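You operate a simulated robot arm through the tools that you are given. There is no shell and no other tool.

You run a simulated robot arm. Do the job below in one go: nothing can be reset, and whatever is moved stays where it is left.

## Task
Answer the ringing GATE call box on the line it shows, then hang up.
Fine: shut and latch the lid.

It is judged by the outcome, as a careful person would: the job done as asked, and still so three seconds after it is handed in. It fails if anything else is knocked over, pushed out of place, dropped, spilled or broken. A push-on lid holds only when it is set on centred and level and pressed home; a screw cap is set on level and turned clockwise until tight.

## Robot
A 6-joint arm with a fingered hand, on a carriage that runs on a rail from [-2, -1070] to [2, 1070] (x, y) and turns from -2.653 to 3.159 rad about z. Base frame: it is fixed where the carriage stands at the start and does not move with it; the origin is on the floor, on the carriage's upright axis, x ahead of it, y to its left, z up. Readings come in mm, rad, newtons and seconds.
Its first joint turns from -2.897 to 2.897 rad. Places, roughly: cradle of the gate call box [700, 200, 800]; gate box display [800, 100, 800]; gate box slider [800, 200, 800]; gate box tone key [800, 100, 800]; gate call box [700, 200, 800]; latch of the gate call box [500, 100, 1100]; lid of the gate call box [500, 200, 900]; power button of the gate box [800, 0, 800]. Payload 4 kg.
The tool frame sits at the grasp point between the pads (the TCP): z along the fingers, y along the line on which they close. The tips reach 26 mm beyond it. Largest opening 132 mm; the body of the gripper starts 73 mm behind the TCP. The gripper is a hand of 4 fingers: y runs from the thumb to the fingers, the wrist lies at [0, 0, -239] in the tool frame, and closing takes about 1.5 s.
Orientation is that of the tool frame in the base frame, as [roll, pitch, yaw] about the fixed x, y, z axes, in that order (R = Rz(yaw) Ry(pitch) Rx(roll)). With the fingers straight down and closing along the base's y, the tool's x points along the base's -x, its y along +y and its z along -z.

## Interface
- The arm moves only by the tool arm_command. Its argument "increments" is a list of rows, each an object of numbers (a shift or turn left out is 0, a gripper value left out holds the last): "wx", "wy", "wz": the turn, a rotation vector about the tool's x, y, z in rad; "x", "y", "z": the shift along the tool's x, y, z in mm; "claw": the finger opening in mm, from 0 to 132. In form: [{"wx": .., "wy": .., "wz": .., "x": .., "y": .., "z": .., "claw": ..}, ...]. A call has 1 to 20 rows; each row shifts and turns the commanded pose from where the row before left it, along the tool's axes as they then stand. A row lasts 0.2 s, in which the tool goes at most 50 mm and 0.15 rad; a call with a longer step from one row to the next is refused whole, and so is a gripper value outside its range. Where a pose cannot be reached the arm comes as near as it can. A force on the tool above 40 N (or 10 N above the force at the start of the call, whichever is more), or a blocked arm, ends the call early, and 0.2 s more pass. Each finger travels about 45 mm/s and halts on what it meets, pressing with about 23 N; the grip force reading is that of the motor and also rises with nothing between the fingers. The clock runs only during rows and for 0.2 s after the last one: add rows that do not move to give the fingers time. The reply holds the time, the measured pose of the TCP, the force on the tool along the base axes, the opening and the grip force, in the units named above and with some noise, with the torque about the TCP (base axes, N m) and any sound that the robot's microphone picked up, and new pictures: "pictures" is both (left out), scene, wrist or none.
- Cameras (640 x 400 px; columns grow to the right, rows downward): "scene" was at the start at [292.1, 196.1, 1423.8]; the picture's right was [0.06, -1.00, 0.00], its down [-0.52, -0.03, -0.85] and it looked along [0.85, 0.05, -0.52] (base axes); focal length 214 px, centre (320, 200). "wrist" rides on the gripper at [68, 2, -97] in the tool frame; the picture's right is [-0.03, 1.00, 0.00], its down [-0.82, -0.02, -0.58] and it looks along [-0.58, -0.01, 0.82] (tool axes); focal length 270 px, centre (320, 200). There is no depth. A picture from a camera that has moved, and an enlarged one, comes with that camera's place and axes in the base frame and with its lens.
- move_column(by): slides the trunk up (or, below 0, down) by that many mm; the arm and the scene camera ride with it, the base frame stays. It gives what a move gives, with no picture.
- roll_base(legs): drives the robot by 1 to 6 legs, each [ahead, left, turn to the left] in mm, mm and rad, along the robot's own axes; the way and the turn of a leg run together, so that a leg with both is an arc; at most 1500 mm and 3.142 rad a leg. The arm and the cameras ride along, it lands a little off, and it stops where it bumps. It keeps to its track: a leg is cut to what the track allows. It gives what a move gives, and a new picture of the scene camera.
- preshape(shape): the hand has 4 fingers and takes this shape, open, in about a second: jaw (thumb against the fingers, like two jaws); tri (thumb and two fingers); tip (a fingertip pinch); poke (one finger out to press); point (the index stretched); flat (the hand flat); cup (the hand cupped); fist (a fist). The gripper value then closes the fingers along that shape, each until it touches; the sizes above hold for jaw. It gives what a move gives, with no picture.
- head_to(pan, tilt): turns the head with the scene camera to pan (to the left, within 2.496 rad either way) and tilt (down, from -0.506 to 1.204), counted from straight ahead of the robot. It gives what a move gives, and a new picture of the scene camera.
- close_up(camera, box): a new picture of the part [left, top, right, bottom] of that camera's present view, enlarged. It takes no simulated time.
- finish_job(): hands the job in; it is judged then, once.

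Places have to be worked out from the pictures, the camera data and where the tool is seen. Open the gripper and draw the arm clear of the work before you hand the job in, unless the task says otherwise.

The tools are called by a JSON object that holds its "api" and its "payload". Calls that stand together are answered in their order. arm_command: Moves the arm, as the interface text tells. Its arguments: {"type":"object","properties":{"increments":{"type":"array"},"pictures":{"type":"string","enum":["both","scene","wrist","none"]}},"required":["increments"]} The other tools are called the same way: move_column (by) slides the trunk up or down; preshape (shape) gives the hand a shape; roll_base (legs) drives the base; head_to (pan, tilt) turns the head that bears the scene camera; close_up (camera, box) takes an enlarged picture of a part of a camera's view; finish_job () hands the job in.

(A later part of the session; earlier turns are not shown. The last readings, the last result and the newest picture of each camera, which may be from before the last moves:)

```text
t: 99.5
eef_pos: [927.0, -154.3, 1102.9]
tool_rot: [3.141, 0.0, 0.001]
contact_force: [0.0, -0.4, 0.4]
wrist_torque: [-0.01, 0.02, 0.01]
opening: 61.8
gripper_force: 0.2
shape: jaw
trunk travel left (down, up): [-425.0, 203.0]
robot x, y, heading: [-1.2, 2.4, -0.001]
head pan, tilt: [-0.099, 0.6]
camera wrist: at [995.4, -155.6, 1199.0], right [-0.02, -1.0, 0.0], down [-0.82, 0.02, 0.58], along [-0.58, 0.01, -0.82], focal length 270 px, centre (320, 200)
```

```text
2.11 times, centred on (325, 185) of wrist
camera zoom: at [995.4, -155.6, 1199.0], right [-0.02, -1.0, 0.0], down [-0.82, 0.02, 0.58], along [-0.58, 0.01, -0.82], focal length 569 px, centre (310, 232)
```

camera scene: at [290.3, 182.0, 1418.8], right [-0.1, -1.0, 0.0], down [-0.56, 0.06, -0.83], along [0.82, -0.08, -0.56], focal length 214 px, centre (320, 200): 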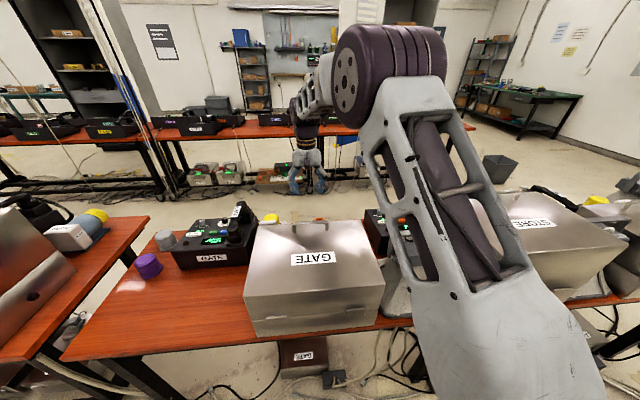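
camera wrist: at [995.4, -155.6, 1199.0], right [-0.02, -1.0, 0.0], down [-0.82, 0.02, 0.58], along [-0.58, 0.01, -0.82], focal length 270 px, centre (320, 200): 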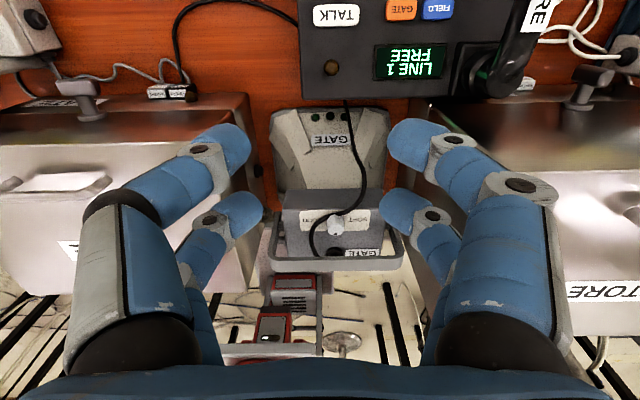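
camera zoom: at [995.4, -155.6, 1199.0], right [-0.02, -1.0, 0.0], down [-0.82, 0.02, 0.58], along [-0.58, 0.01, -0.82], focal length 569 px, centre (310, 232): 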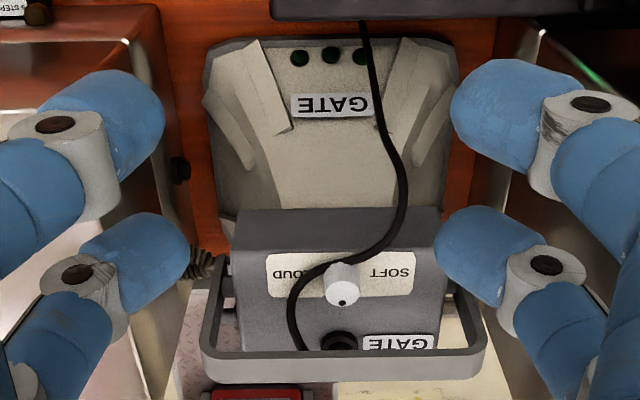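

Both T-bars lie horizontal with the lids down, and triangulation puts our bar at about (919, 158, 828), consistent with the lid being fully shut. When the lid was open, its inner cam arm pointed towards −y, so turning the −y end of the bar down should swing the cam into the keeper. I'll close the fingers into a blunt tip and move above that end.

{"api": "arm_command", "payload": {"increments": [{"claw": 0, "y": -40}, {"y": -42, "x": 4}, {"y": -42, "x": 4}, {"y": -42, "x": 4}, {"y": -42}, {"y": -40}, {"y": -40}, {"z": 40}, {"z": 40}, {"z": 40}, {"z": 40}, {"z": 30}, {}], "pictures": "both"}}

{"api": "close_up", "payload": {"camera": "wrist", "box": [220, 80, 420, 240]}}

```text
t: 102.3
eef_pos: [940.1, 136.5, 912.7]
tool_rot: [-3.14, 0.0, 0.001]
contact_force: [-0.1, 0.2, 0.0]
wrist_torque: [-0.02, 0.02, -0.05]
opening: 0.0
gripper_force: 23.0
shape: jaw
trunk travel left (down, up): [-425.0, 203.0]
robot x, y, heading: [-1.0, -0.8, 0.002]
head pan, tilt: [-0.099, 0.6]
camera scene: at [290.2, 182.0, 1418.9], right [-0.1, -1.0, 0.0], down [-0.56, 0.06, -0.83], along [0.82, -0.08, -0.56], focal length 214 px, centre (320, 200)
camera wrist: at [1008.0, 133.5, 1009.2], right [-0.02, -1.0, 0.0], down [-0.82, 0.02, 0.58], along [-0.58, 0.01, -0.82], focal length 270 px, centre (320, 200)
```

scene: 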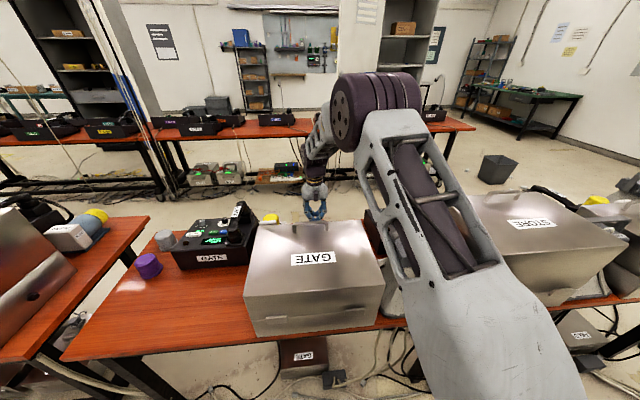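
wrist: 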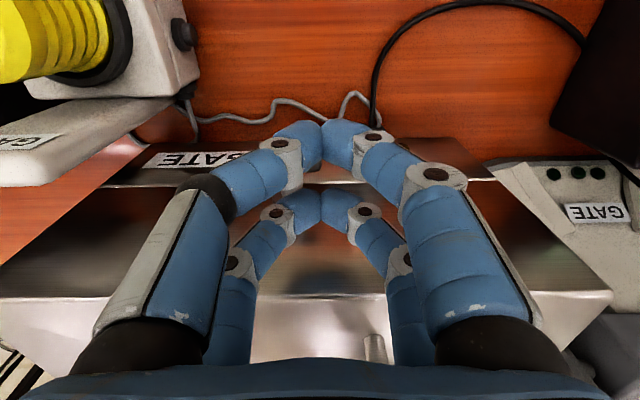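

```text
2.50 times, centred on (320, 160) of wrist
camera zoom: at [1008.0, 133.5, 1009.2], right [-0.02, -1.0, 0.0], down [-0.82, 0.02, 0.58], along [-0.58, 0.01, -0.82], focal length 676 px, centre (320, 300)
```

zoom: 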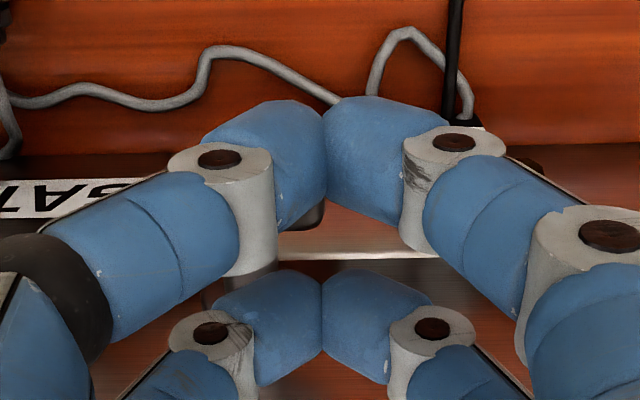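

The tips are about 50 mm above the bar's −y end. I'll shift 3 mm outward, go down to just above it, and then feel for contact.

{"api": "arm_command", "payload": {"increments": [{"y": 3, "z": 15}, {"z": 15}, {"z": 12}, {}], "pictures": "none"}}

{"api": "arm_command", "payload": {"increments": [{"z": 4}, {"z": 4}, {}], "pictures": "none"}}

{"api": "arm_command", "payload": {"increments": [{"z": 3}, {}], "pictures": "none"}}

```text
t: 103.3
eef_pos: [939.2, 130.2, 870.9]
tool_rot: [-3.141, 0.0, 0.001]
contact_force: [0.7, -0.5, -0.6]
wrist_torque: [0.02, 0.02, -0.01]
opening: 0.3
gripper_force: 22.8
shape: jaw
trunk travel left (down, up): [-425.0, 203.0]
robot x, y, heading: [-0.8, -1.4, 0.001]
head pan, tilt: [-0.099, 0.6]
```

```text
t: 104.1
eef_pos: [939.1, 131.5, 863.7]
tool_rot: [-3.141, -0.001, 0.001]
contact_force: [-1.4, -0.6, 1.6]
wrist_torque: [-0.01, 0.05, 0.07]
opening: 0.1
gripper_force: 23.0
shape: jaw
trunk travel left (down, up): [-425.0, 203.0]
robot x, y, heading: [-0.7, 1.3, -0.002]
head pan, tilt: [-0.099, 0.6]
```

```text
t: 104.7
eef_pos: [939.4, 132.1, 860.1]
tool_rot: [3.141, 0.0, 0.002]
contact_force: [0.4, 0.2, 1.3]
wrist_torque: [0.02, 0.01, 0.04]
opening: 0.0
gripper_force: 22.9
shape: jaw
trunk travel left (down, up): [-425.0, 203.0]
robot x, y, heading: [-3.1, 5.9, 0.0]
head pan, tilt: [-0.099, 0.6]
```

There's barely any force yet at z 860. I'll continue down in small steps.

{"api": "arm_command", "payload": {"increments": [{"z": 3}, {}], "pictures": "none"}}

{"api": "arm_command", "payload": {"increments": [{"z": 3}, {}], "pictures": "none"}}

{"api": "arm_command", "payload": {"increments": [{"z": 3}, {}], "pictures": "none"}}

```text
t: 105.3
eef_pos: [939.1, 131.7, 857.0]
tool_rot: [3.141, 0.0, 0.001]
contact_force: [-0.1, -0.7, -0.2]
wrist_torque: [-0.02, 0.02, 0.0]
opening: 0.0
gripper_force: 22.8
shape: jaw
trunk travel left (down, up): [-425.0, 203.0]
robot x, y, heading: [-0.1, 2.4, 0.002]
head pan, tilt: [-0.099, 0.6]
```

```text
t: 105.9
eef_pos: [938.7, 130.3, 855.3]
tool_rot: [3.14, 0.001, 0.001]
contact_force: [0.0, -0.6, 0.5]
wrist_torque: [-0.02, -0.02, 0.0]
opening: 0.1
gripper_force: 23.1
shape: jaw
trunk travel left (down, up): [-425.0, 203.0]
robot x, y, heading: [3.6, -0.8, 0.003]
head pan, tilt: [-0.099, 0.6]
```

```text
t: 106.5
eef_pos: [939.3, 129.0, 850.1]
tool_rot: [3.141, -0.001, 0.001]
contact_force: [-0.4, 0.6, -0.2]
wrist_torque: [0.01, 0.03, 0.01]
opening: 0.0
gripper_force: 23.0
shape: jaw
trunk travel left (down, up): [-425.0, 203.0]
robot x, y, heading: [1.6, 0.9, 0.001]
head pan, tilt: [-0.099, 0.6]
```

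There's no resistance although the tips should be level with the bar. I'll look at whether the bar is turning or whether I'm missing it.

{"api": "close_up", "payload": {"camera": "wrist", "box": [200, 60, 440, 260]}}

{"api": "close_up", "payload": {"camera": "wrist", "box": [240, 130, 340, 200]}}

```text
2.00 times, centred on (320, 160) of wrist
camera zoom: at [1007.4, 128.6, 947.9], right [-0.02, -1.0, 0.0], down [-0.82, 0.02, 0.58], along [-0.58, 0.01, -0.82], focal length 541 px, centre (320, 280)
```

zoom: 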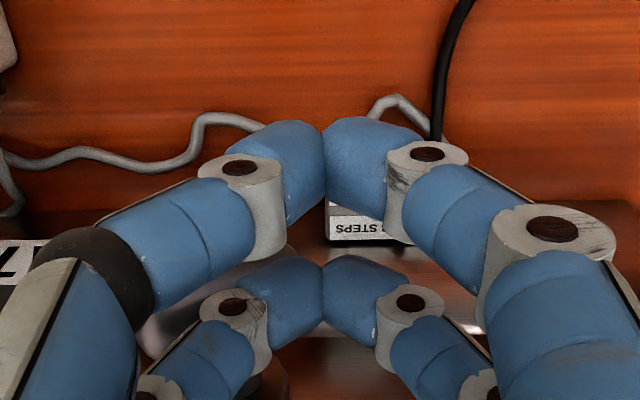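

```text
5.71 times, centred on (290, 165) of wrist
camera zoom: at [1007.4, 128.6, 947.9], right [-0.02, -1.0, 0.0], down [-0.82, 0.02, 0.58], along [-0.58, 0.01, -0.82], focal length 1544 px, centre (491, 400)
```

zoom: 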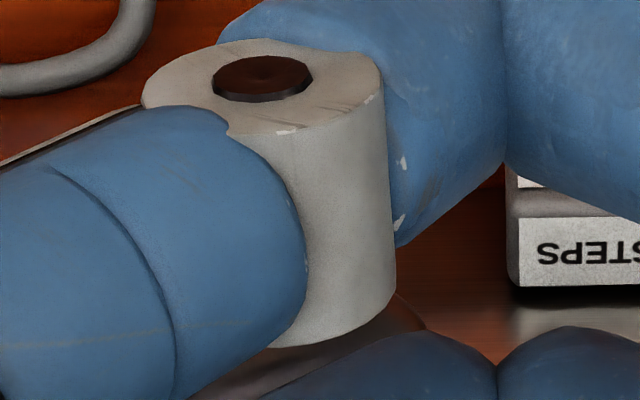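

Something grey shows at lower left that could be the bar's other end swinging up. I'll zoom there.

{"api": "close_up", "payload": {"camera": "wrist", "box": [205, 180, 325, 260]}}

{"api": "close_up", "payload": {"camera": "scene", "box": [285, 185, 345, 230]}}

```text
5.00 times, centred on (265, 220) of wrist
camera zoom: at [1007.4, 128.6, 947.9], right [-0.02, -1.0, 0.0], down [-0.82, 0.02, 0.58], along [-0.58, 0.01, -0.82], focal length 1351 px, centre (595, 100)
```

zoom: 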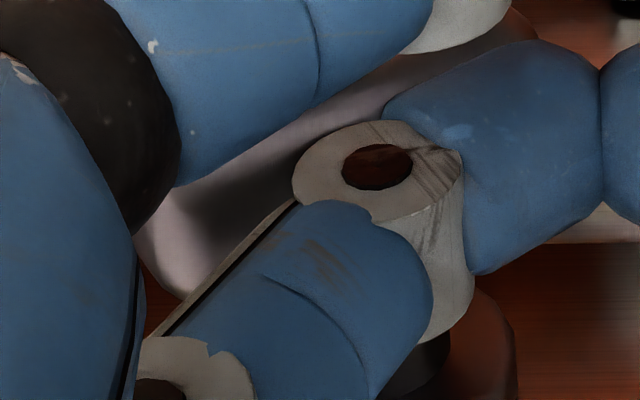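

```text
8.89 times, centred on (315, 208) of scene
camera zoom: at [290.2, 182.0, 1418.8], right [-0.1, -1.0, 0.0], down [-0.56, 0.06, -0.83], along [0.82, -0.08, -0.56], focal length 1906 px, centre (364, 133)
```

zoom: 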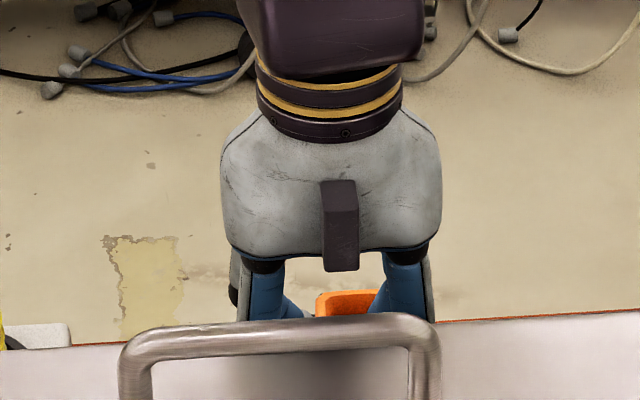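

The bar is turning easily: its −y end goes down and its +y end comes up. I'll keep pressing down, checking the force.

{"api": "arm_command", "payload": {"increments": [{"z": 4}, {"z": 4}, {}], "pictures": "none"}}

{"api": "arm_command", "payload": {"increments": [{"z": 4}, {"z": 3}, {}], "pictures": "wrist"}}

{"api": "close_up", "payload": {"camera": "wrist", "box": [205, 100, 365, 260]}}

```text
t: 107.3
eef_pos: [940.4, 128.7, 844.4]
tool_rot: [-3.141, -0.003, -0.001]
contact_force: [2.7, -10.0, 13.7]
wrist_torque: [0.27, 0.25, 0.15]
opening: 0.2
gripper_force: 22.9
shape: jaw
trunk travel left (down, up): [-425.0, 203.0]
robot x, y, heading: [-0.3, 0.0, 0.002]
head pan, tilt: [-0.099, 0.6]
```

```text
t: 108.1
eef_pos: [939.5, 129.2, 838.0]
tool_rot: [-3.14, 0.0, 0.003]
contact_force: [-0.8, -12.7, 15.5]
wrist_torque: [0.37, 0.29, 0.23]
opening: 0.0
gripper_force: 22.7
shape: jaw
trunk travel left (down, up): [-425.0, 203.0]
robot x, y, heading: [-0.6, 2.9, 0.005]
head pan, tilt: [-0.099, 0.6]
camera wrist: at [1007.3, 127.1, 933.6], right [-0.02, -1.0, 0.0], down [-0.82, 0.02, 0.58], along [-0.58, 0.01, -0.82], focal length 270 px, centre (320, 200)
```

wrist: 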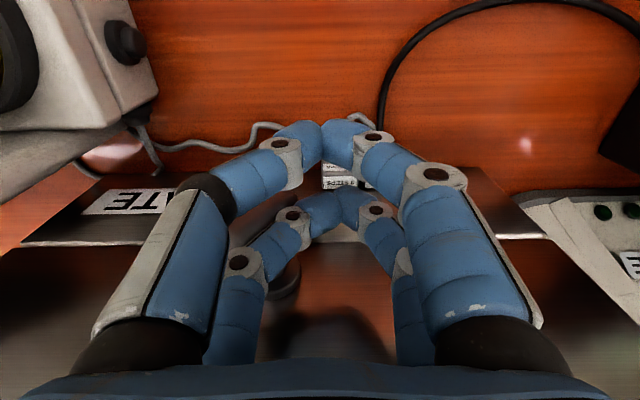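

```text
2.50 times, centred on (285, 180) of wrist
camera zoom: at [1007.3, 127.1, 933.6], right [-0.02, -1.0, 0.0], down [-0.82, 0.02, 0.58], along [-0.58, 0.01, -0.82], focal length 676 px, centre (408, 250)
```

zoom: 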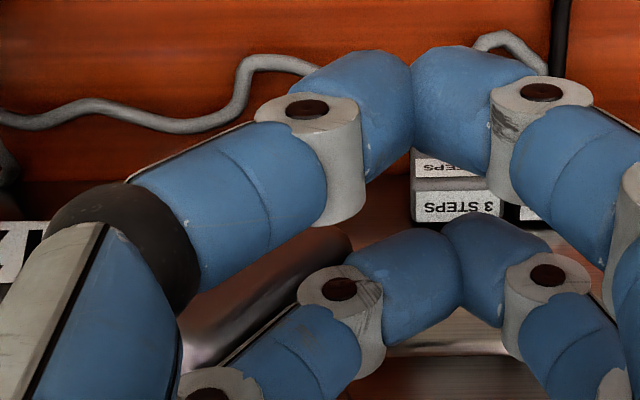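

The bar is now at roughly 54° and pushing back sideways, so I should push towards +y at this depth. I'll do that in small steps and watch the force.

{"api": "arm_command", "payload": {"increments": [{"y": -2}, {"y": -2, "z": 1}, {}], "pictures": "none"}}

{"api": "arm_command", "payload": {"increments": [{"y": -2, "z": 1}, {"y": -2, "z": 1}, {}], "pictures": "wrist"}}

{"api": "close_up", "payload": {"camera": "wrist", "box": [205, 100, 365, 260]}}

```text
t: 108.9
eef_pos: [939.4, 133.6, 837.8]
tool_rot: [-3.141, -0.001, 0.002]
contact_force: [0.8, -21.2, 17.0]
wrist_torque: [0.33, 0.32, 0.38]
opening: 0.3
gripper_force: 22.5
shape: jaw
trunk travel left (down, up): [-425.0, 203.0]
robot x, y, heading: [0.5, 0.3, 0.004]
head pan, tilt: [-0.099, 0.6]
```

```text
t: 109.7
eef_pos: [939.4, 139.6, 835.3]
tool_rot: [-3.14, -0.005, 0.002]
contact_force: [4.4, -17.0, 28.3]
wrist_torque: [0.46, 0.52, 0.22]
opening: 0.3
gripper_force: 22.9
shape: jaw
trunk travel left (down, up): [-425.0, 203.0]
robot x, y, heading: [2.5, -1.5, 0.001]
head pan, tilt: [-0.099, 0.6]
camera wrist: at [1006.9, 136.8, 932.9], right [-0.02, -1.0, 0.0], down [-0.82, 0.02, 0.57], along [-0.57, 0.01, -0.82], focal length 270 px, centre (320, 200)
```

wrist: 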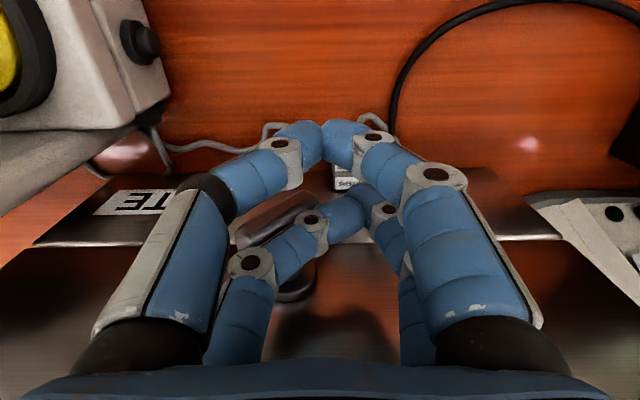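

```text
2.50 times, centred on (285, 180) of wrist
camera zoom: at [1006.9, 136.8, 932.9], right [-0.02, -1.0, 0.0], down [-0.82, 0.02, 0.57], along [-0.57, 0.01, -0.82], focal length 676 px, centre (408, 250)
```

zoom: 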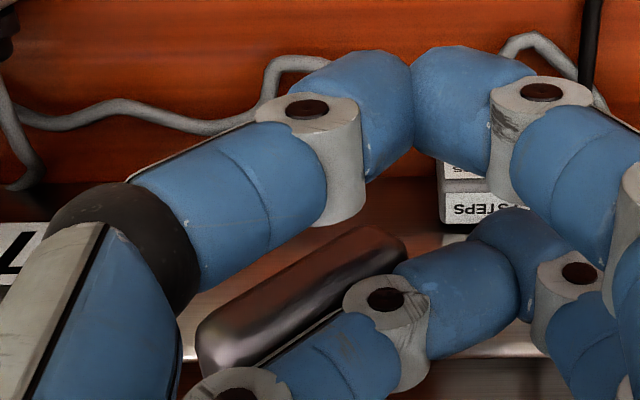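

The bar has stopped firmly at about 45° and only the fingers are flexing. I'll back off and look at where it stays.

{"api": "arm_command", "payload": {"increments": [{"y": 6, "z": -2}, {"y": 4, "z": -6}, {"z": -20}, {"z": -40}, {"z": -45}, {"z": -45}, {"x": -8, "y": -25}, {}], "pictures": "wrist"}}

{"api": "close_up", "payload": {"camera": "wrist", "box": [230, 60, 410, 190]}}

```text
t: 111.5
eef_pos: [931.5, 153.1, 994.5]
tool_rot: [-3.141, 0.001, 0.002]
contact_force: [0.3, -0.7, -0.8]
wrist_torque: [0.03, -0.01, -0.05]
opening: 0.0
gripper_force: 22.7
shape: jaw
trunk travel left (down, up): [-425.0, 203.0]
robot x, y, heading: [2.0, 0.4, -0.001]
head pan, tilt: [-0.099, 0.6]
camera wrist: at [999.7, 151.7, 1090.5], right [-0.02, -1.0, 0.0], down [-0.82, 0.02, 0.58], along [-0.58, 0.01, -0.82], focal length 270 px, centre (320, 200)
```

wrist: 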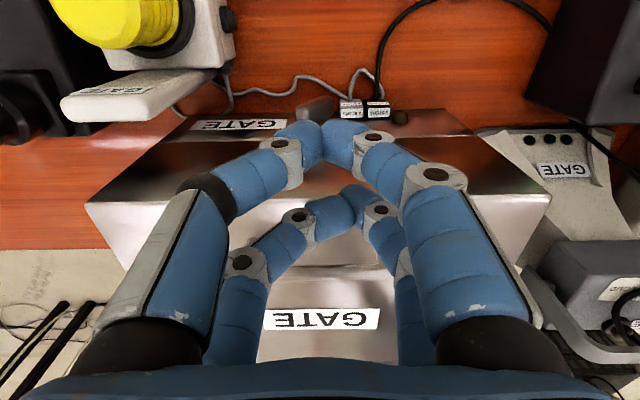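

```text
3.08 times, centred on (320, 125) of wrist
camera zoom: at [999.7, 151.7, 1090.5], right [-0.02, -1.0, 0.0], down [-0.82, 0.02, 0.58], along [-0.58, 0.01, -0.82], focal length 832 px, centre (320, 431)
```

zoom: 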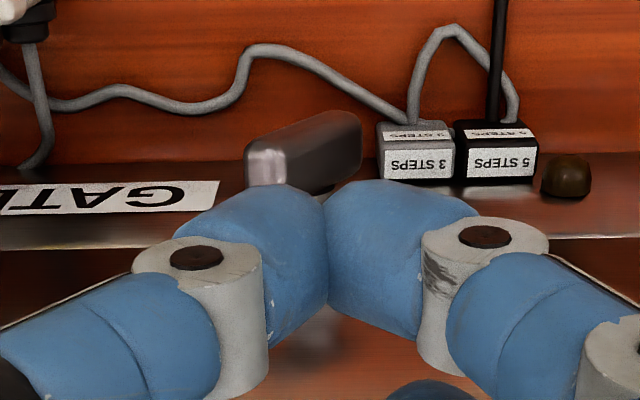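

The bar stays turned. I'll open the fingers for an unobstructed look at its angle.

{"api": "arm_command", "payload": {"increments": [{"claw": 110, "z": -40}, {"z": -40}, {"z": -30}, {}, {}, {}, {}, {}], "pictures": "wrist"}}

{"api": "close_up", "payload": {"camera": "wrist", "box": [270, 70, 380, 135]}}

```text
t: 113.3
eef_pos: [932.4, 153.6, 1103.7]
tool_rot: [3.141, 0.001, 0.001]
contact_force: [0.6, -0.3, 0.6]
wrist_torque: [-0.02, 0.02, 0.0]
opening: 109.7
gripper_force: 0.2
shape: jaw
trunk travel left (down, up): [-425.0, 203.0]
robot x, y, heading: [3.3, 0.9, 0.0]
head pan, tilt: [-0.099, 0.6]
camera wrist: at [998.9, 151.2, 1200.9], right [-0.02, -1.0, 0.0], down [-0.82, 0.02, 0.58], along [-0.58, 0.01, -0.82], focal length 270 px, centre (320, 200)
```

wrist: 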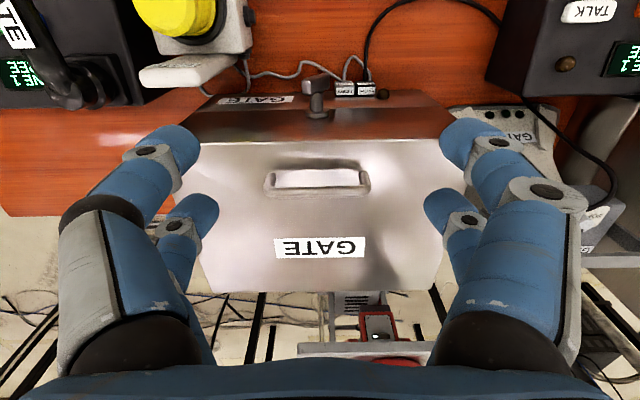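

```text
5.82 times, centred on (325, 102) of wrist
camera zoom: at [998.9, 151.2, 1200.9], right [-0.02, -1.0, 0.0], down [-0.82, 0.02, 0.58], along [-0.58, 0.01, -0.82], focal length 1573 px, centre (291, 767)
```

zoom: 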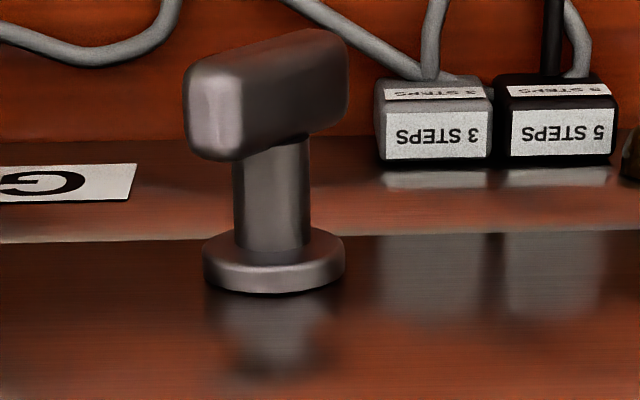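

The bar now stands at about 50° and stays there, stopped hard, which fits the cam having swung down against the keeper. To verify that it really holds, I'll test the lid by its top handle with a gentle pull. First I'll locate that handle.

{"api": "close_up", "payload": {"camera": "wrist", "box": [230, 130, 410, 270]}}

{"api": "close_up", "payload": {"camera": "scene", "box": [235, 200, 395, 345]}}

```text
2.86 times, centred on (320, 200) of wrist
camera zoom: at [998.9, 151.2, 1200.9], right [-0.02, -1.0, 0.0], down [-0.82, 0.02, 0.58], along [-0.58, 0.01, -0.82], focal length 772 px, centre (320, 200)
```

zoom: 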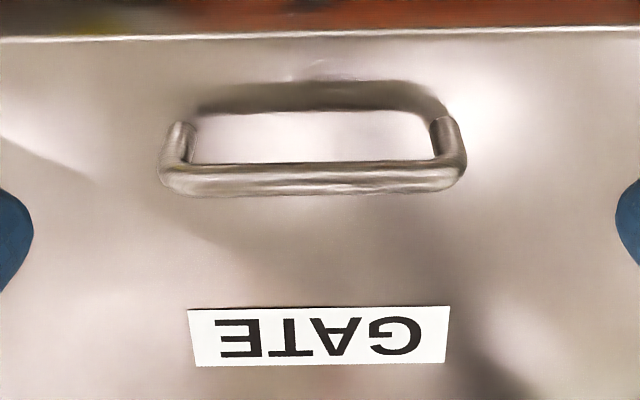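

```text
2.76 times, centred on (315, 272) of scene
camera zoom: at [290.2, 182.0, 1418.8], right [-0.1, -1.0, 0.0], down [-0.56, 0.06, -0.83], along [0.82, -0.08, -0.56], focal length 592 px, centre (334, 0)
```

zoom: 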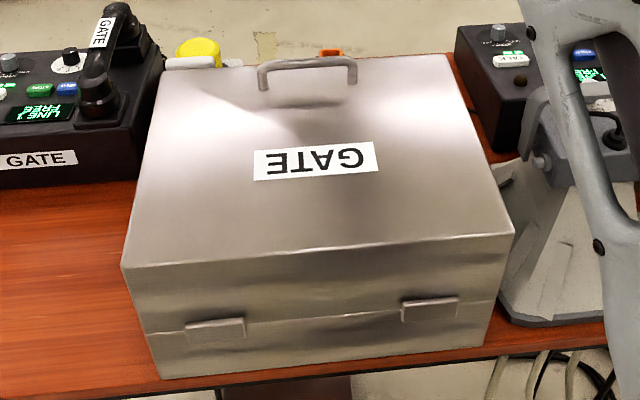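

The lid is seated evenly with its hinges flush. The top handle bar is at about (836, 157, 956). I'll turn the tool to close along x, grip the bar, and pull up a few millimetres to see whether the latch holds.

{"api": "arm_command", "payload": {"increments": [{"wz": -0.15, "claw": 60}, {"wz": -0.15}, {"wz": -0.15}, {"wz": -0.15}, {"wz": -0.15}, {"wz": -0.15}, {"wz": -0.15}, {"wz": -0.15}, {"wz": -0.15}, {"wz": -0.15}, {"wz": -0.0708}, {"y": -32, "x": 2}, {"y": -32, "x": 2}, {"y": -32}, {"z": 35}, {"z": 35}, {"z": 30}, {}], "pictures": "wrist"}}

```text
t: 117.1
eef_pos: [834.7, 158.6, 1002.0]
tool_rot: [-3.141, 0.0, 1.571]
contact_force: [-0.3, -1.3, -0.3]
wrist_torque: [0.0, 0.02, -0.01]
opening: 60.6
gripper_force: 0.1
shape: jaw
trunk travel left (down, up): [-425.0, 203.0]
robot x, y, heading: [-0.4, 1.3, 0.001]
head pan, tilt: [-0.099, 0.6]
camera wrist: at [837.1, 226.3, 1099.0], right [1.0, -0.02, 0.0], down [-0.02, -0.82, 0.58], along [-0.01, -0.58, -0.82], focal length 270 px, centre (320, 200)
```

wrist: 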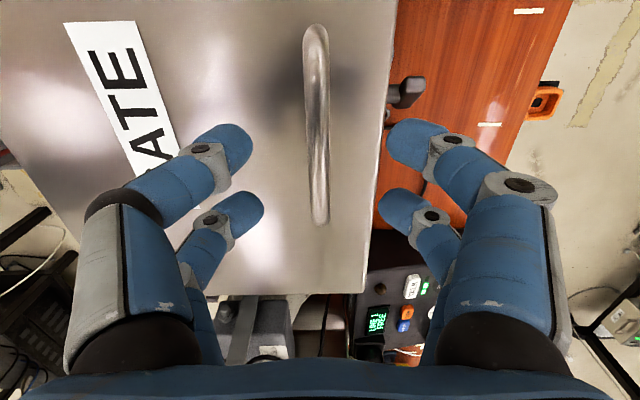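

The handle is centred between the jaws, and the T-bar is visible just beyond the lid edge. I'll zoom in on the T-bar from this side.

{"api": "close_up", "payload": {"camera": "wrist", "box": [360, 60, 450, 125]}}

{"api": "arm_command", "payload": {"increments": [{"z": 20}, {"z": 20}, {}, {"claw": 4}, {}, {}, {}, {}, {}], "pictures": "wrist"}}

```text
6.15 times, centred on (405, 92) of wrist
camera zoom: at [837.1, 226.3, 1099.0], right [1.0, -0.02, 0.0], down [-0.02, -0.82, 0.58], along [-0.01, -0.58, -0.82], focal length 1663 px, centre (-203, 862)
```

zoom: 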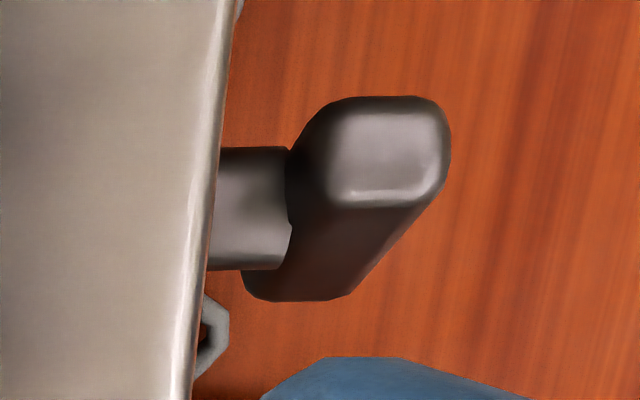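

```text
t: 119.1
eef_pos: [835.6, 157.6, 962.6]
tool_rot: [-3.141, 0.002, 1.571]
contact_force: [0.3, -0.1, 0.8]
wrist_torque: [0.0, 0.0, 0.01]
opening: 4.5
gripper_force: 0.2
shape: jaw
trunk travel left (down, up): [-425.0, 203.0]
robot x, y, heading: [-0.7, 3.7, -0.003]
head pan, tilt: [-0.099, 0.6]
camera wrist: at [836.9, 225.2, 1058.0], right [1.0, -0.02, 0.0], down [-0.02, -0.82, 0.58], along [-0.01, -0.58, -0.82], focal length 270 px, centre (320, 200)
```

wrist: 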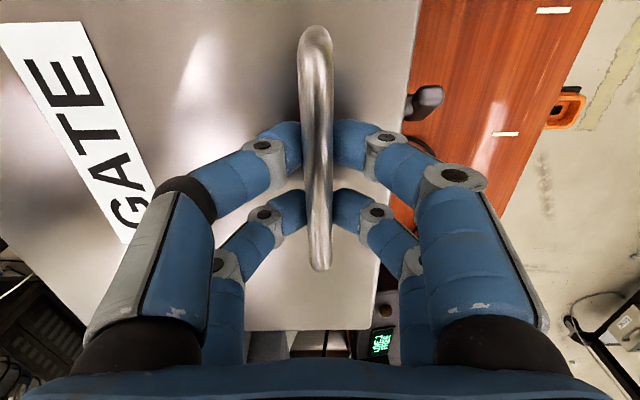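

The fingers have closed underneath the handle bar, so lifting will hook it. I'll raise in small steps and watch the force.

{"api": "arm_command", "payload": {"increments": [{"z": -4}, {}], "pictures": "none"}}

{"api": "arm_command", "payload": {"increments": [{"z": -3}, {}], "pictures": "none"}}

{"api": "arm_command", "payload": {"increments": [{"z": -3}, {}], "pictures": "none"}}

```text
t: 119.7
eef_pos: [834.9, 156.8, 964.2]
tool_rot: [-3.139, 0.0, 1.573]
contact_force: [-0.8, 0.0, -4.7]
wrist_torque: [-0.01, 0.04, 0.0]
opening: 3.9
gripper_force: 0.1
shape: jaw
trunk travel left (down, up): [-425.0, 203.0]
robot x, y, heading: [1.6, 0.4, -0.003]
head pan, tilt: [-0.099, 0.6]
```

```text
t: 120.3
eef_pos: [835.0, 156.6, 968.0]
tool_rot: [-3.141, -0.001, 1.569]
contact_force: [-0.3, -1.0, -6.3]
wrist_torque: [0.0, 0.02, -0.01]
opening: 4.4
gripper_force: 0.1
shape: jaw
trunk travel left (down, up): [-425.0, 203.0]
robot x, y, heading: [1.8, 4.8, 0.002]
head pan, tilt: [-0.099, 0.6]
```

```text
t: 120.9
eef_pos: [835.5, 156.4, 972.1]
tool_rot: [-3.141, -0.001, 1.573]
contact_force: [-1.7, 0.4, -4.8]
wrist_torque: [-0.03, 0.02, -0.02]
opening: 4.7
gripper_force: 0.1
shape: jaw
trunk travel left (down, up): [-425.0, 203.0]
robot x, y, heading: [1.3, -1.4, 0.001]
head pan, tilt: [-0.099, 0.6]
```

The force stays at about 5 N while I rise, so the lid is lifting and it isn't latched. I'll confirm in a picture.

{"api": "arm_command", "payload": {"increments": [{"z": -4}, {}], "pictures": "both"}}

{"api": "close_up", "payload": {"camera": "scene", "box": [235, 200, 395, 345]}}

{"api": "close_up", "payload": {"camera": "wrist", "box": [360, 60, 450, 125]}}

```text
t: 121.5
eef_pos: [834.9, 158.2, 976.2]
tool_rot: [3.141, 0.002, 1.573]
contact_force: [0.1, -0.8, -2.1]
wrist_torque: [0.02, 0.01, 0.01]
opening: 4.8
gripper_force: 0.1
shape: jaw
trunk travel left (down, up): [-425.0, 203.0]
robot x, y, heading: [1.0, 0.5, -0.003]
head pan, tilt: [-0.099, 0.6]
camera scene: at [290.3, 182.1, 1418.8], right [-0.1, -1.0, 0.0], down [-0.56, 0.06, -0.83], along [0.82, -0.08, -0.56], focal length 214 px, centre (320, 200)
camera wrist: at [836.5, 225.3, 1072.4], right [1.0, -0.02, 0.0], down [-0.02, -0.82, 0.58], along [-0.01, -0.58, -0.82], focal length 270 px, centre (320, 200)
```

scene: 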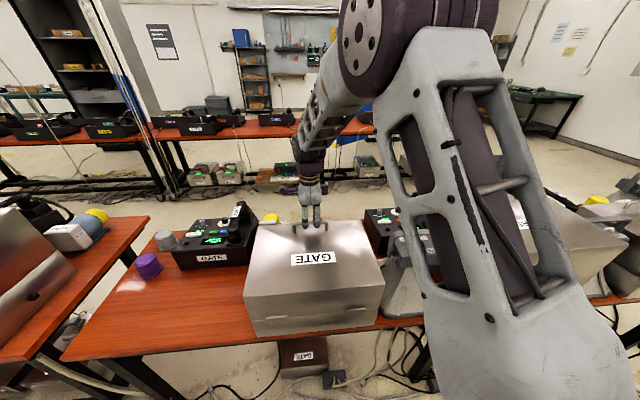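
wrist: 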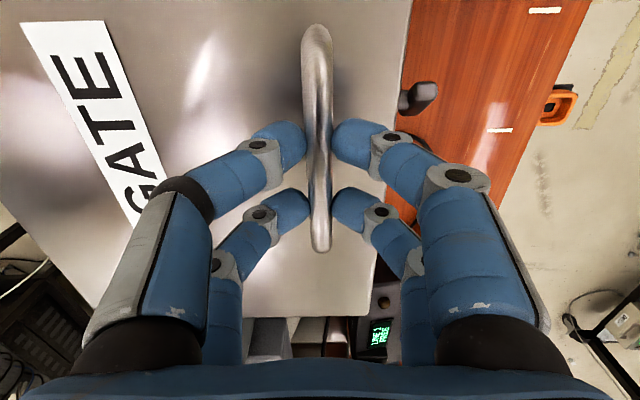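

```text
2.76 times, centred on (315, 272) of scene
camera zoom: at [290.3, 182.1, 1418.8], right [-0.1, -1.0, 0.0], down [-0.56, 0.06, -0.83], along [0.82, -0.08, -0.56], focal length 592 px, centre (334, 0)
```

zoom: 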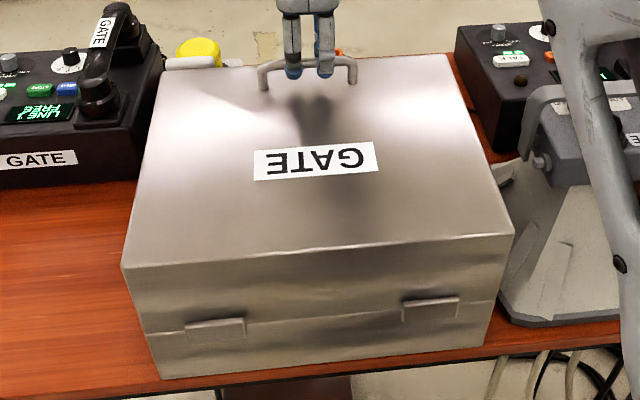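

```text
6.15 times, centred on (405, 92) of wrist
camera zoom: at [836.5, 225.3, 1072.4], right [1.0, -0.02, 0.0], down [-0.02, -0.82, 0.58], along [-0.01, -0.58, -0.82], focal length 1663 px, centre (-203, 862)
```

zoom: 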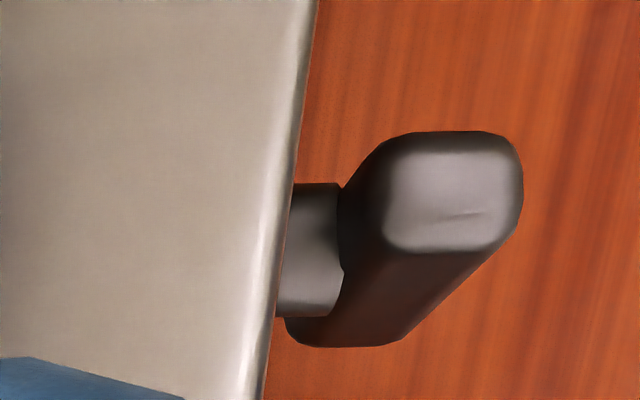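

The lid hasn't actually moved; the fingers just slid up the bar because they weren't squeezing. I'll go back down, grip firmly, and pull again.

{"api": "arm_command", "payload": {"increments": [{"claw": 40}, {}, {}, {}, {"z": 8}, {"z": 8}, {}, {"claw": 0}, {}, {}, {}, {}, {}], "pictures": "wrist"}}

{"api": "arm_command", "payload": {"increments": [{"z": -3}, {}], "pictures": "none"}}

{"api": "arm_command", "payload": {"increments": [{"z": -3}, {}], "pictures": "none"}}

```text
t: 124.3
eef_pos: [833.7, 156.9, 960.2]
tool_rot: [-3.139, -0.001, 1.573]
contact_force: [-1.2, -0.1, -6.1]
wrist_torque: [-0.05, -0.03, -0.03]
opening: 0.0
gripper_force: 22.7
shape: jaw
trunk travel left (down, up): [-425.0, 203.0]
robot x, y, heading: [0.9, 4.5, 0.004]
head pan, tilt: [-0.099, 0.6]
camera wrist: at [836.2, 225.9, 1056.0], right [1.0, -0.02, 0.0], down [-0.02, -0.82, 0.58], along [-0.02, -0.58, -0.82], focal length 270 px, centre (320, 200)
```

wrist: 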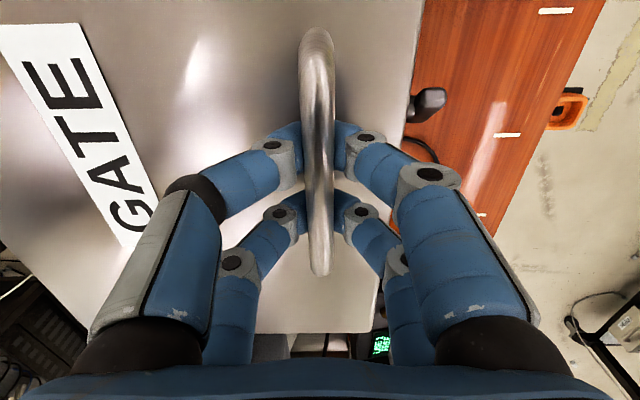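

```text
t: 124.9
eef_pos: [833.9, 157.4, 961.8]
tool_rot: [-3.138, 0.001, 1.573]
contact_force: [-8.7, 2.2, -12.4]
wrist_torque: [-0.02, 0.03, 0.04]
opening: 0.3
gripper_force: 23.1
shape: jaw
trunk travel left (down, up): [-425.0, 203.0]
robot x, y, heading: [-2.0, -0.5, 0.003]
head pan, tilt: [-0.099, 0.6]
```

```text
t: 125.5
eef_pos: [833.8, 157.3, 964.6]
tool_rot: [-3.138, 0.0, 1.572]
contact_force: [-14.3, 3.0, -16.2]
wrist_torque: [-0.1, 0.05, 0.06]
opening: 0.2
gripper_force: 22.5
shape: jaw
trunk travel left (down, up): [-425.0, 203.0]
robot x, y, heading: [-1.0, -0.9, -0.003]
head pan, tilt: [-0.099, 0.6]
```

Hooked firmly now: the force is rising to about 16 N up plus 14 N sideways. One more small step, and I'll check whether the lid moves.

{"api": "arm_command", "payload": {"increments": [{"z": -3}, {}], "pictures": "wrist"}}

{"api": "close_up", "payload": {"camera": "scene", "box": [235, 200, 395, 345]}}

{"api": "close_up", "payload": {"camera": "wrist", "box": [360, 60, 450, 125]}}

```text
t: 126.1
eef_pos: [834.2, 157.5, 968.2]
tool_rot: [-3.138, -0.001, 1.574]
contact_force: [-22.4, 2.6, -21.0]
wrist_torque: [-0.16, 0.09, 0.13]
opening: 0.0
gripper_force: 23.1
shape: jaw
trunk travel left (down, up): [-425.0, 203.0]
robot x, y, heading: [-0.3, 1.0, 0.003]
head pan, tilt: [-0.099, 0.6]
camera wrist: at [835.1, 225.7, 1064.6], right [1.0, -0.02, 0.0], down [-0.02, -0.82, 0.58], along [-0.02, -0.58, -0.82], focal length 270 px, centre (320, 200)
```

wrist: 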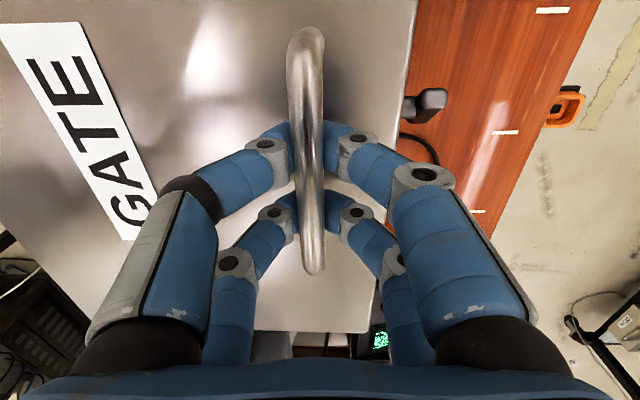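

```text
2.76 times, centred on (315, 272) of scene
camera zoom: at [290.2, 182.3, 1418.8], right [-0.1, -1.0, 0.0], down [-0.56, 0.06, -0.83], along [0.82, -0.08, -0.56], focal length 592 px, centre (334, 0)
```

zoom: 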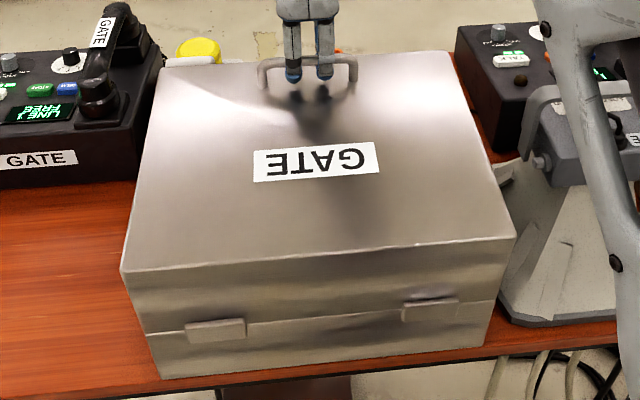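

```text
6.15 times, centred on (405, 92) of wrist
camera zoom: at [835.1, 225.7, 1064.6], right [1.0, -0.02, 0.0], down [-0.02, -0.82, 0.58], along [-0.02, -0.58, -0.82], focal length 1663 px, centre (-203, 862)
```

zoom: 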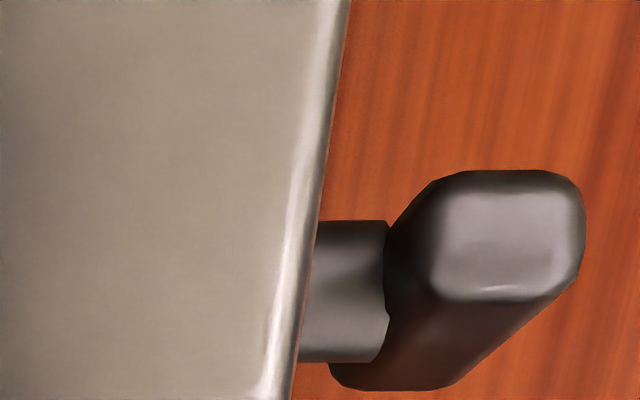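

The scene shows the lid has risen 2–3°, so that T position does not latch it. I need to see the cam and the keeper, so I'll raise the lid by its handle along its arc to about 18° and look at the front edge.

{"api": "arm_command", "payload": {"increments": [{"y": -6, "z": -5}, {"y": -6, "z": -7}, {"y": -6.5, "z": -7.5}, {"y": -6.7, "z": -7.4}, {"y": -7, "z": -7}, {"y": -7.2, "z": -6.9}, {}], "pictures": "wrist"}}

{"api": "close_up", "payload": {"camera": "wrist", "box": [340, 40, 500, 160]}}

```text
t: 126.7
eef_pos: [823.7, 157.5, 975.5]
tool_rot: [-3.141, 0.0, 1.572]
contact_force: [6.4, 5.0, -21.8]
wrist_torque: [-0.13, -0.14, 0.04]
opening: 0.0
gripper_force: 23.0
shape: jaw
trunk travel left (down, up): [-425.0, 203.0]
robot x, y, heading: [-1.5, 0.4, 0.001]
head pan, tilt: [-0.099, 0.6]
stopped in row 3: the force on the tool passed its limit at 48 N (the readings are from after the stop); the commanded pose is now the measured one
camera wrist: at [825.7, 225.3, 1072.7], right [1.0, -0.02, 0.0], down [-0.02, -0.82, 0.58], along [-0.01, -0.58, -0.82], focal length 270 px, centre (320, 200)
```

wrist: 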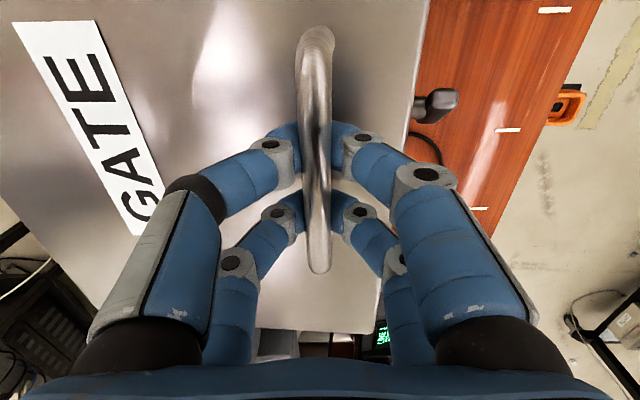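

```text
3.33 times, centred on (420, 100) of wrist
camera zoom: at [825.7, 225.3, 1072.7], right [1.0, -0.02, 0.0], down [-0.02, -0.82, 0.58], along [-0.01, -0.58, -0.82], focal length 901 px, centre (-13, 533)
```

zoom: 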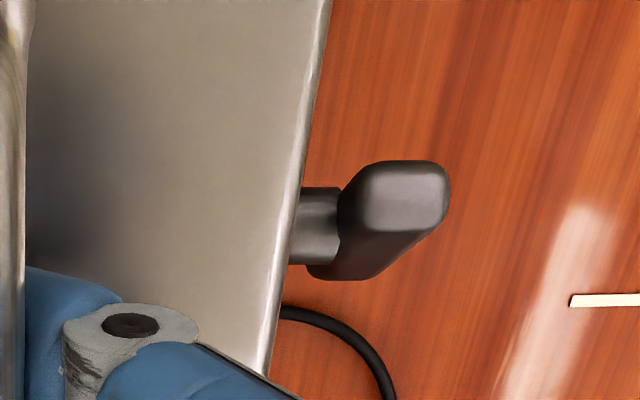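

The pull ended at 48 N, so something is holding the lid after a few millimetres of play. I'll compare the scene view now.

{"api": "close_up", "payload": {"camera": "scene", "box": [235, 200, 395, 345]}}

{"api": "close_up", "payload": {"camera": "scene", "box": [240, 310, 390, 345]}}

```text
2.76 times, centred on (315, 272) of scene
camera zoom: at [291.3, 182.6, 1418.5], right [-0.1, -1.0, 0.0], down [-0.56, 0.06, -0.82], along [0.82, -0.08, -0.57], focal length 592 px, centre (334, 0)
```

zoom: 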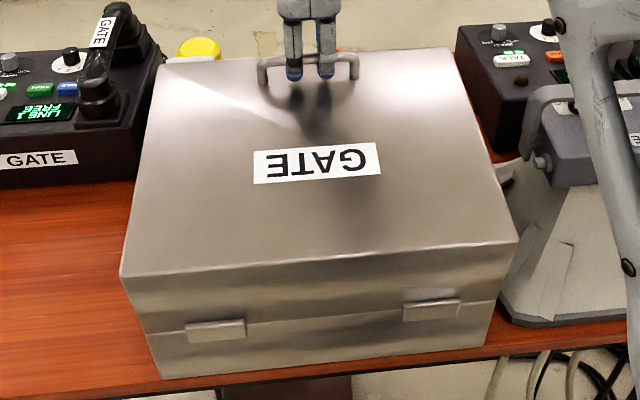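

```text
4.27 times, centred on (315, 328) of scene
camera zoom: at [291.3, 182.6, 1418.5], right [-0.1, -1.0, 0.0], down [-0.56, 0.06, -0.82], along [0.82, -0.08, -0.57], focal length 915 px, centre (341, -344)
```

zoom: 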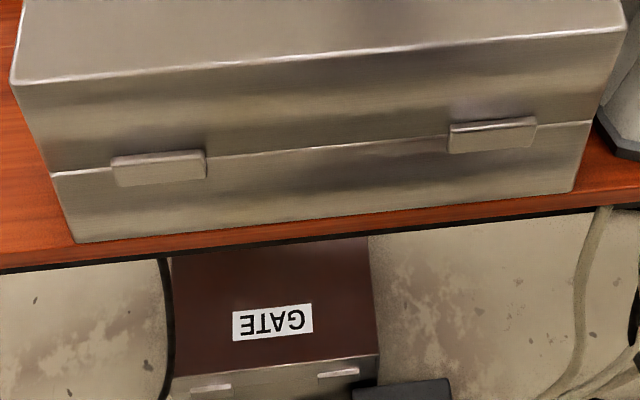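

The lid tilted about 4° and then met a stop with about 21 N tangential, so the hook may be catching the keeper. I'll pull 2 mm more along the true arc direction to see if this is a hard stop.

{"api": "arm_command", "payload": {"increments": [{"y": -1.2, "z": -1.6}, {}], "pictures": "none"}}

{"api": "arm_command", "payload": {"increments": [{"y": -1.2, "z": -1.6}, {}], "pictures": "none"}}

```text
t: 127.2
eef_pos: [821.9, 156.9, 975.8]
tool_rot: [-3.137, 0.002, 1.573]
contact_force: [9.2, 4.0, -19.8]
wrist_torque: [0.04, -0.11, 0.01]
opening: 0.1
gripper_force: 23.1
shape: jaw
trunk travel left (down, up): [-425.0, 203.0]
robot x, y, heading: [1.4, 0.1, 0.004]
head pan, tilt: [-0.099, 0.6]
stopped in row 2: the force on the tool passed its limit at 41 N (the readings are from after the stop); the commanded pose is now the measured one
```

```text
t: 127.8
eef_pos: [822.0, 156.7, 976.2]
tool_rot: [-3.137, 0.003, 1.572]
contact_force: [14.5, 3.4, -23.6]
wrist_torque: [0.11, -0.09, 0.04]
opening: 0.0
gripper_force: 23.1
shape: jaw
trunk travel left (down, up): [-425.0, 203.0]
robot x, y, heading: [-0.8, 0.8, 0.002]
head pan, tilt: [-0.099, 0.6]
stopped in row 2: the force on the tool passed its limit at 41 N (the readings are from after the stop); the commanded pose is now the measured one
```

That's a hard stop: the lid is being held with a few degrees of play. I'll set it back down, release the handle, and look at the seam from the side to see if it's fully home.

{"api": "arm_command", "payload": {"increments": [{"y": 3, "z": 4}, {"y": 3, "z": 4}, {"y": 3, "z": 4}, {"y": 3, "z": 4}, {"z": 4}, {}], "pictures": "none"}}

{"api": "arm_command", "payload": {"increments": [{"claw": 50}, {}, {}, {}, {}, {"z": -20}, {"z": -30}, {"z": -40}, {}], "pictures": "wrist"}}

{"api": "close_up", "payload": {"camera": "scene", "box": [235, 200, 395, 345]}}

```text
t: 129.2
eef_pos: [833.1, 157.4, 957.4]
tool_rot: [-3.141, 0.001, 1.57]
contact_force: [6.1, 0.5, -2.8]
wrist_torque: [0.03, 0.01, -0.02]
opening: 0.0
gripper_force: 22.9
shape: jaw
trunk travel left (down, up): [-425.0, 203.0]
robot x, y, heading: [-0.2, 2.4, 0.005]
head pan, tilt: [-0.099, 0.6]
```

```text
t: 131.2
eef_pos: [831.4, 159.6, 1048.9]
tool_rot: [-3.139, 0.0, 1.57]
contact_force: [-0.7, 0.9, 0.8]
wrist_torque: [0.0, 0.0, -0.01]
opening: 49.5
gripper_force: 0.1
shape: jaw
trunk travel left (down, up): [-425.0, 203.0]
robot x, y, heading: [-2.6, 0.5, 0.003]
head pan, tilt: [-0.099, 0.6]
camera wrist: at [833.5, 227.0, 1144.9], right [1.0, -0.02, 0.0], down [-0.02, -0.82, 0.58], along [-0.02, -0.58, -0.82], focal length 270 px, centre (320, 200)
```

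wrist: 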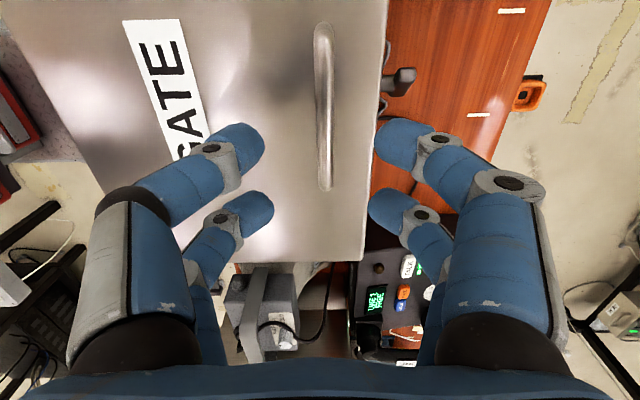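

```text
2.76 times, centred on (315, 272) of scene
camera zoom: at [290.2, 182.3, 1418.8], right [-0.1, -1.0, 0.0], down [-0.56, 0.06, -0.83], along [0.82, -0.08, -0.56], focal length 592 px, centre (334, 0)
```

zoom: 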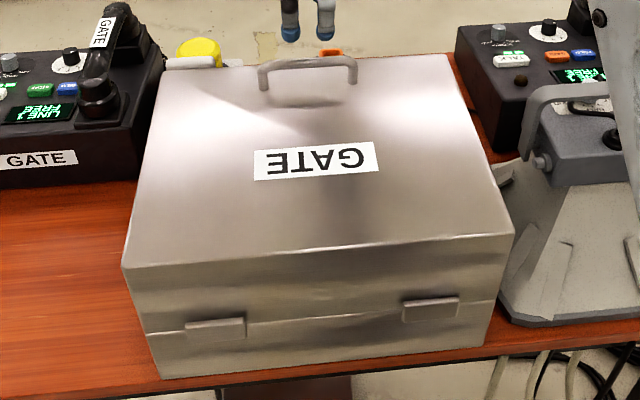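

The lid is back at rest. Near the T-bar there's another dark fitting at the front edge; I'll zoom in on that area.

{"api": "close_up", "payload": {"camera": "wrist", "box": [350, 20, 450, 120]}}

{"api": "close_up", "payload": {"camera": "wrist", "box": [230, 200, 400, 300]}}

```text
4.00 times, centred on (400, 70) of wrist
camera zoom: at [833.5, 227.0, 1144.9], right [1.0, -0.02, 0.0], down [-0.02, -0.82, 0.58], along [-0.02, -0.58, -0.82], focal length 1081 px, centre (0, 720)
```

zoom: 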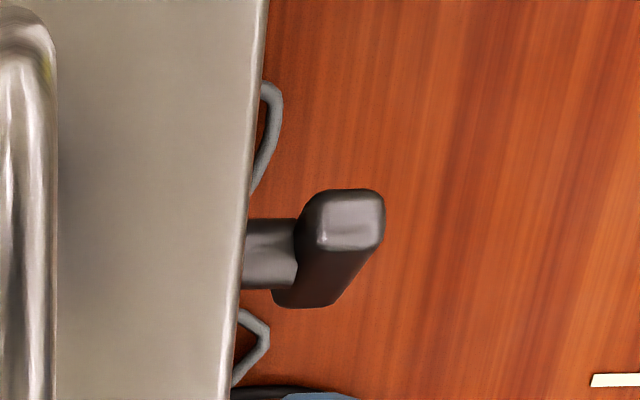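

```text
3.76 times, centred on (315, 250) of wrist
camera zoom: at [833.5, 227.0, 1144.9], right [1.0, -0.02, 0.0], down [-0.02, -0.82, 0.58], along [-0.02, -0.58, -0.82], focal length 1018 px, centre (339, 12)
```

zoom: 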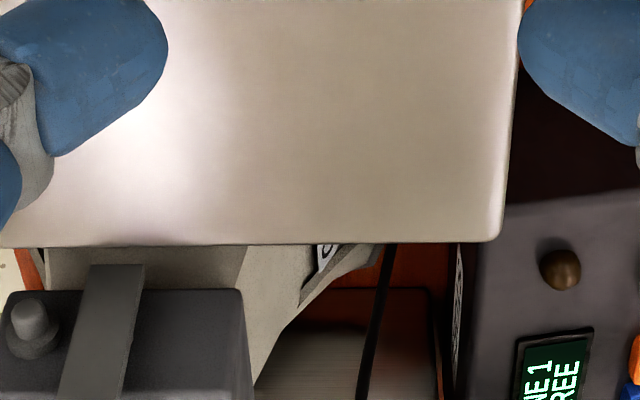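

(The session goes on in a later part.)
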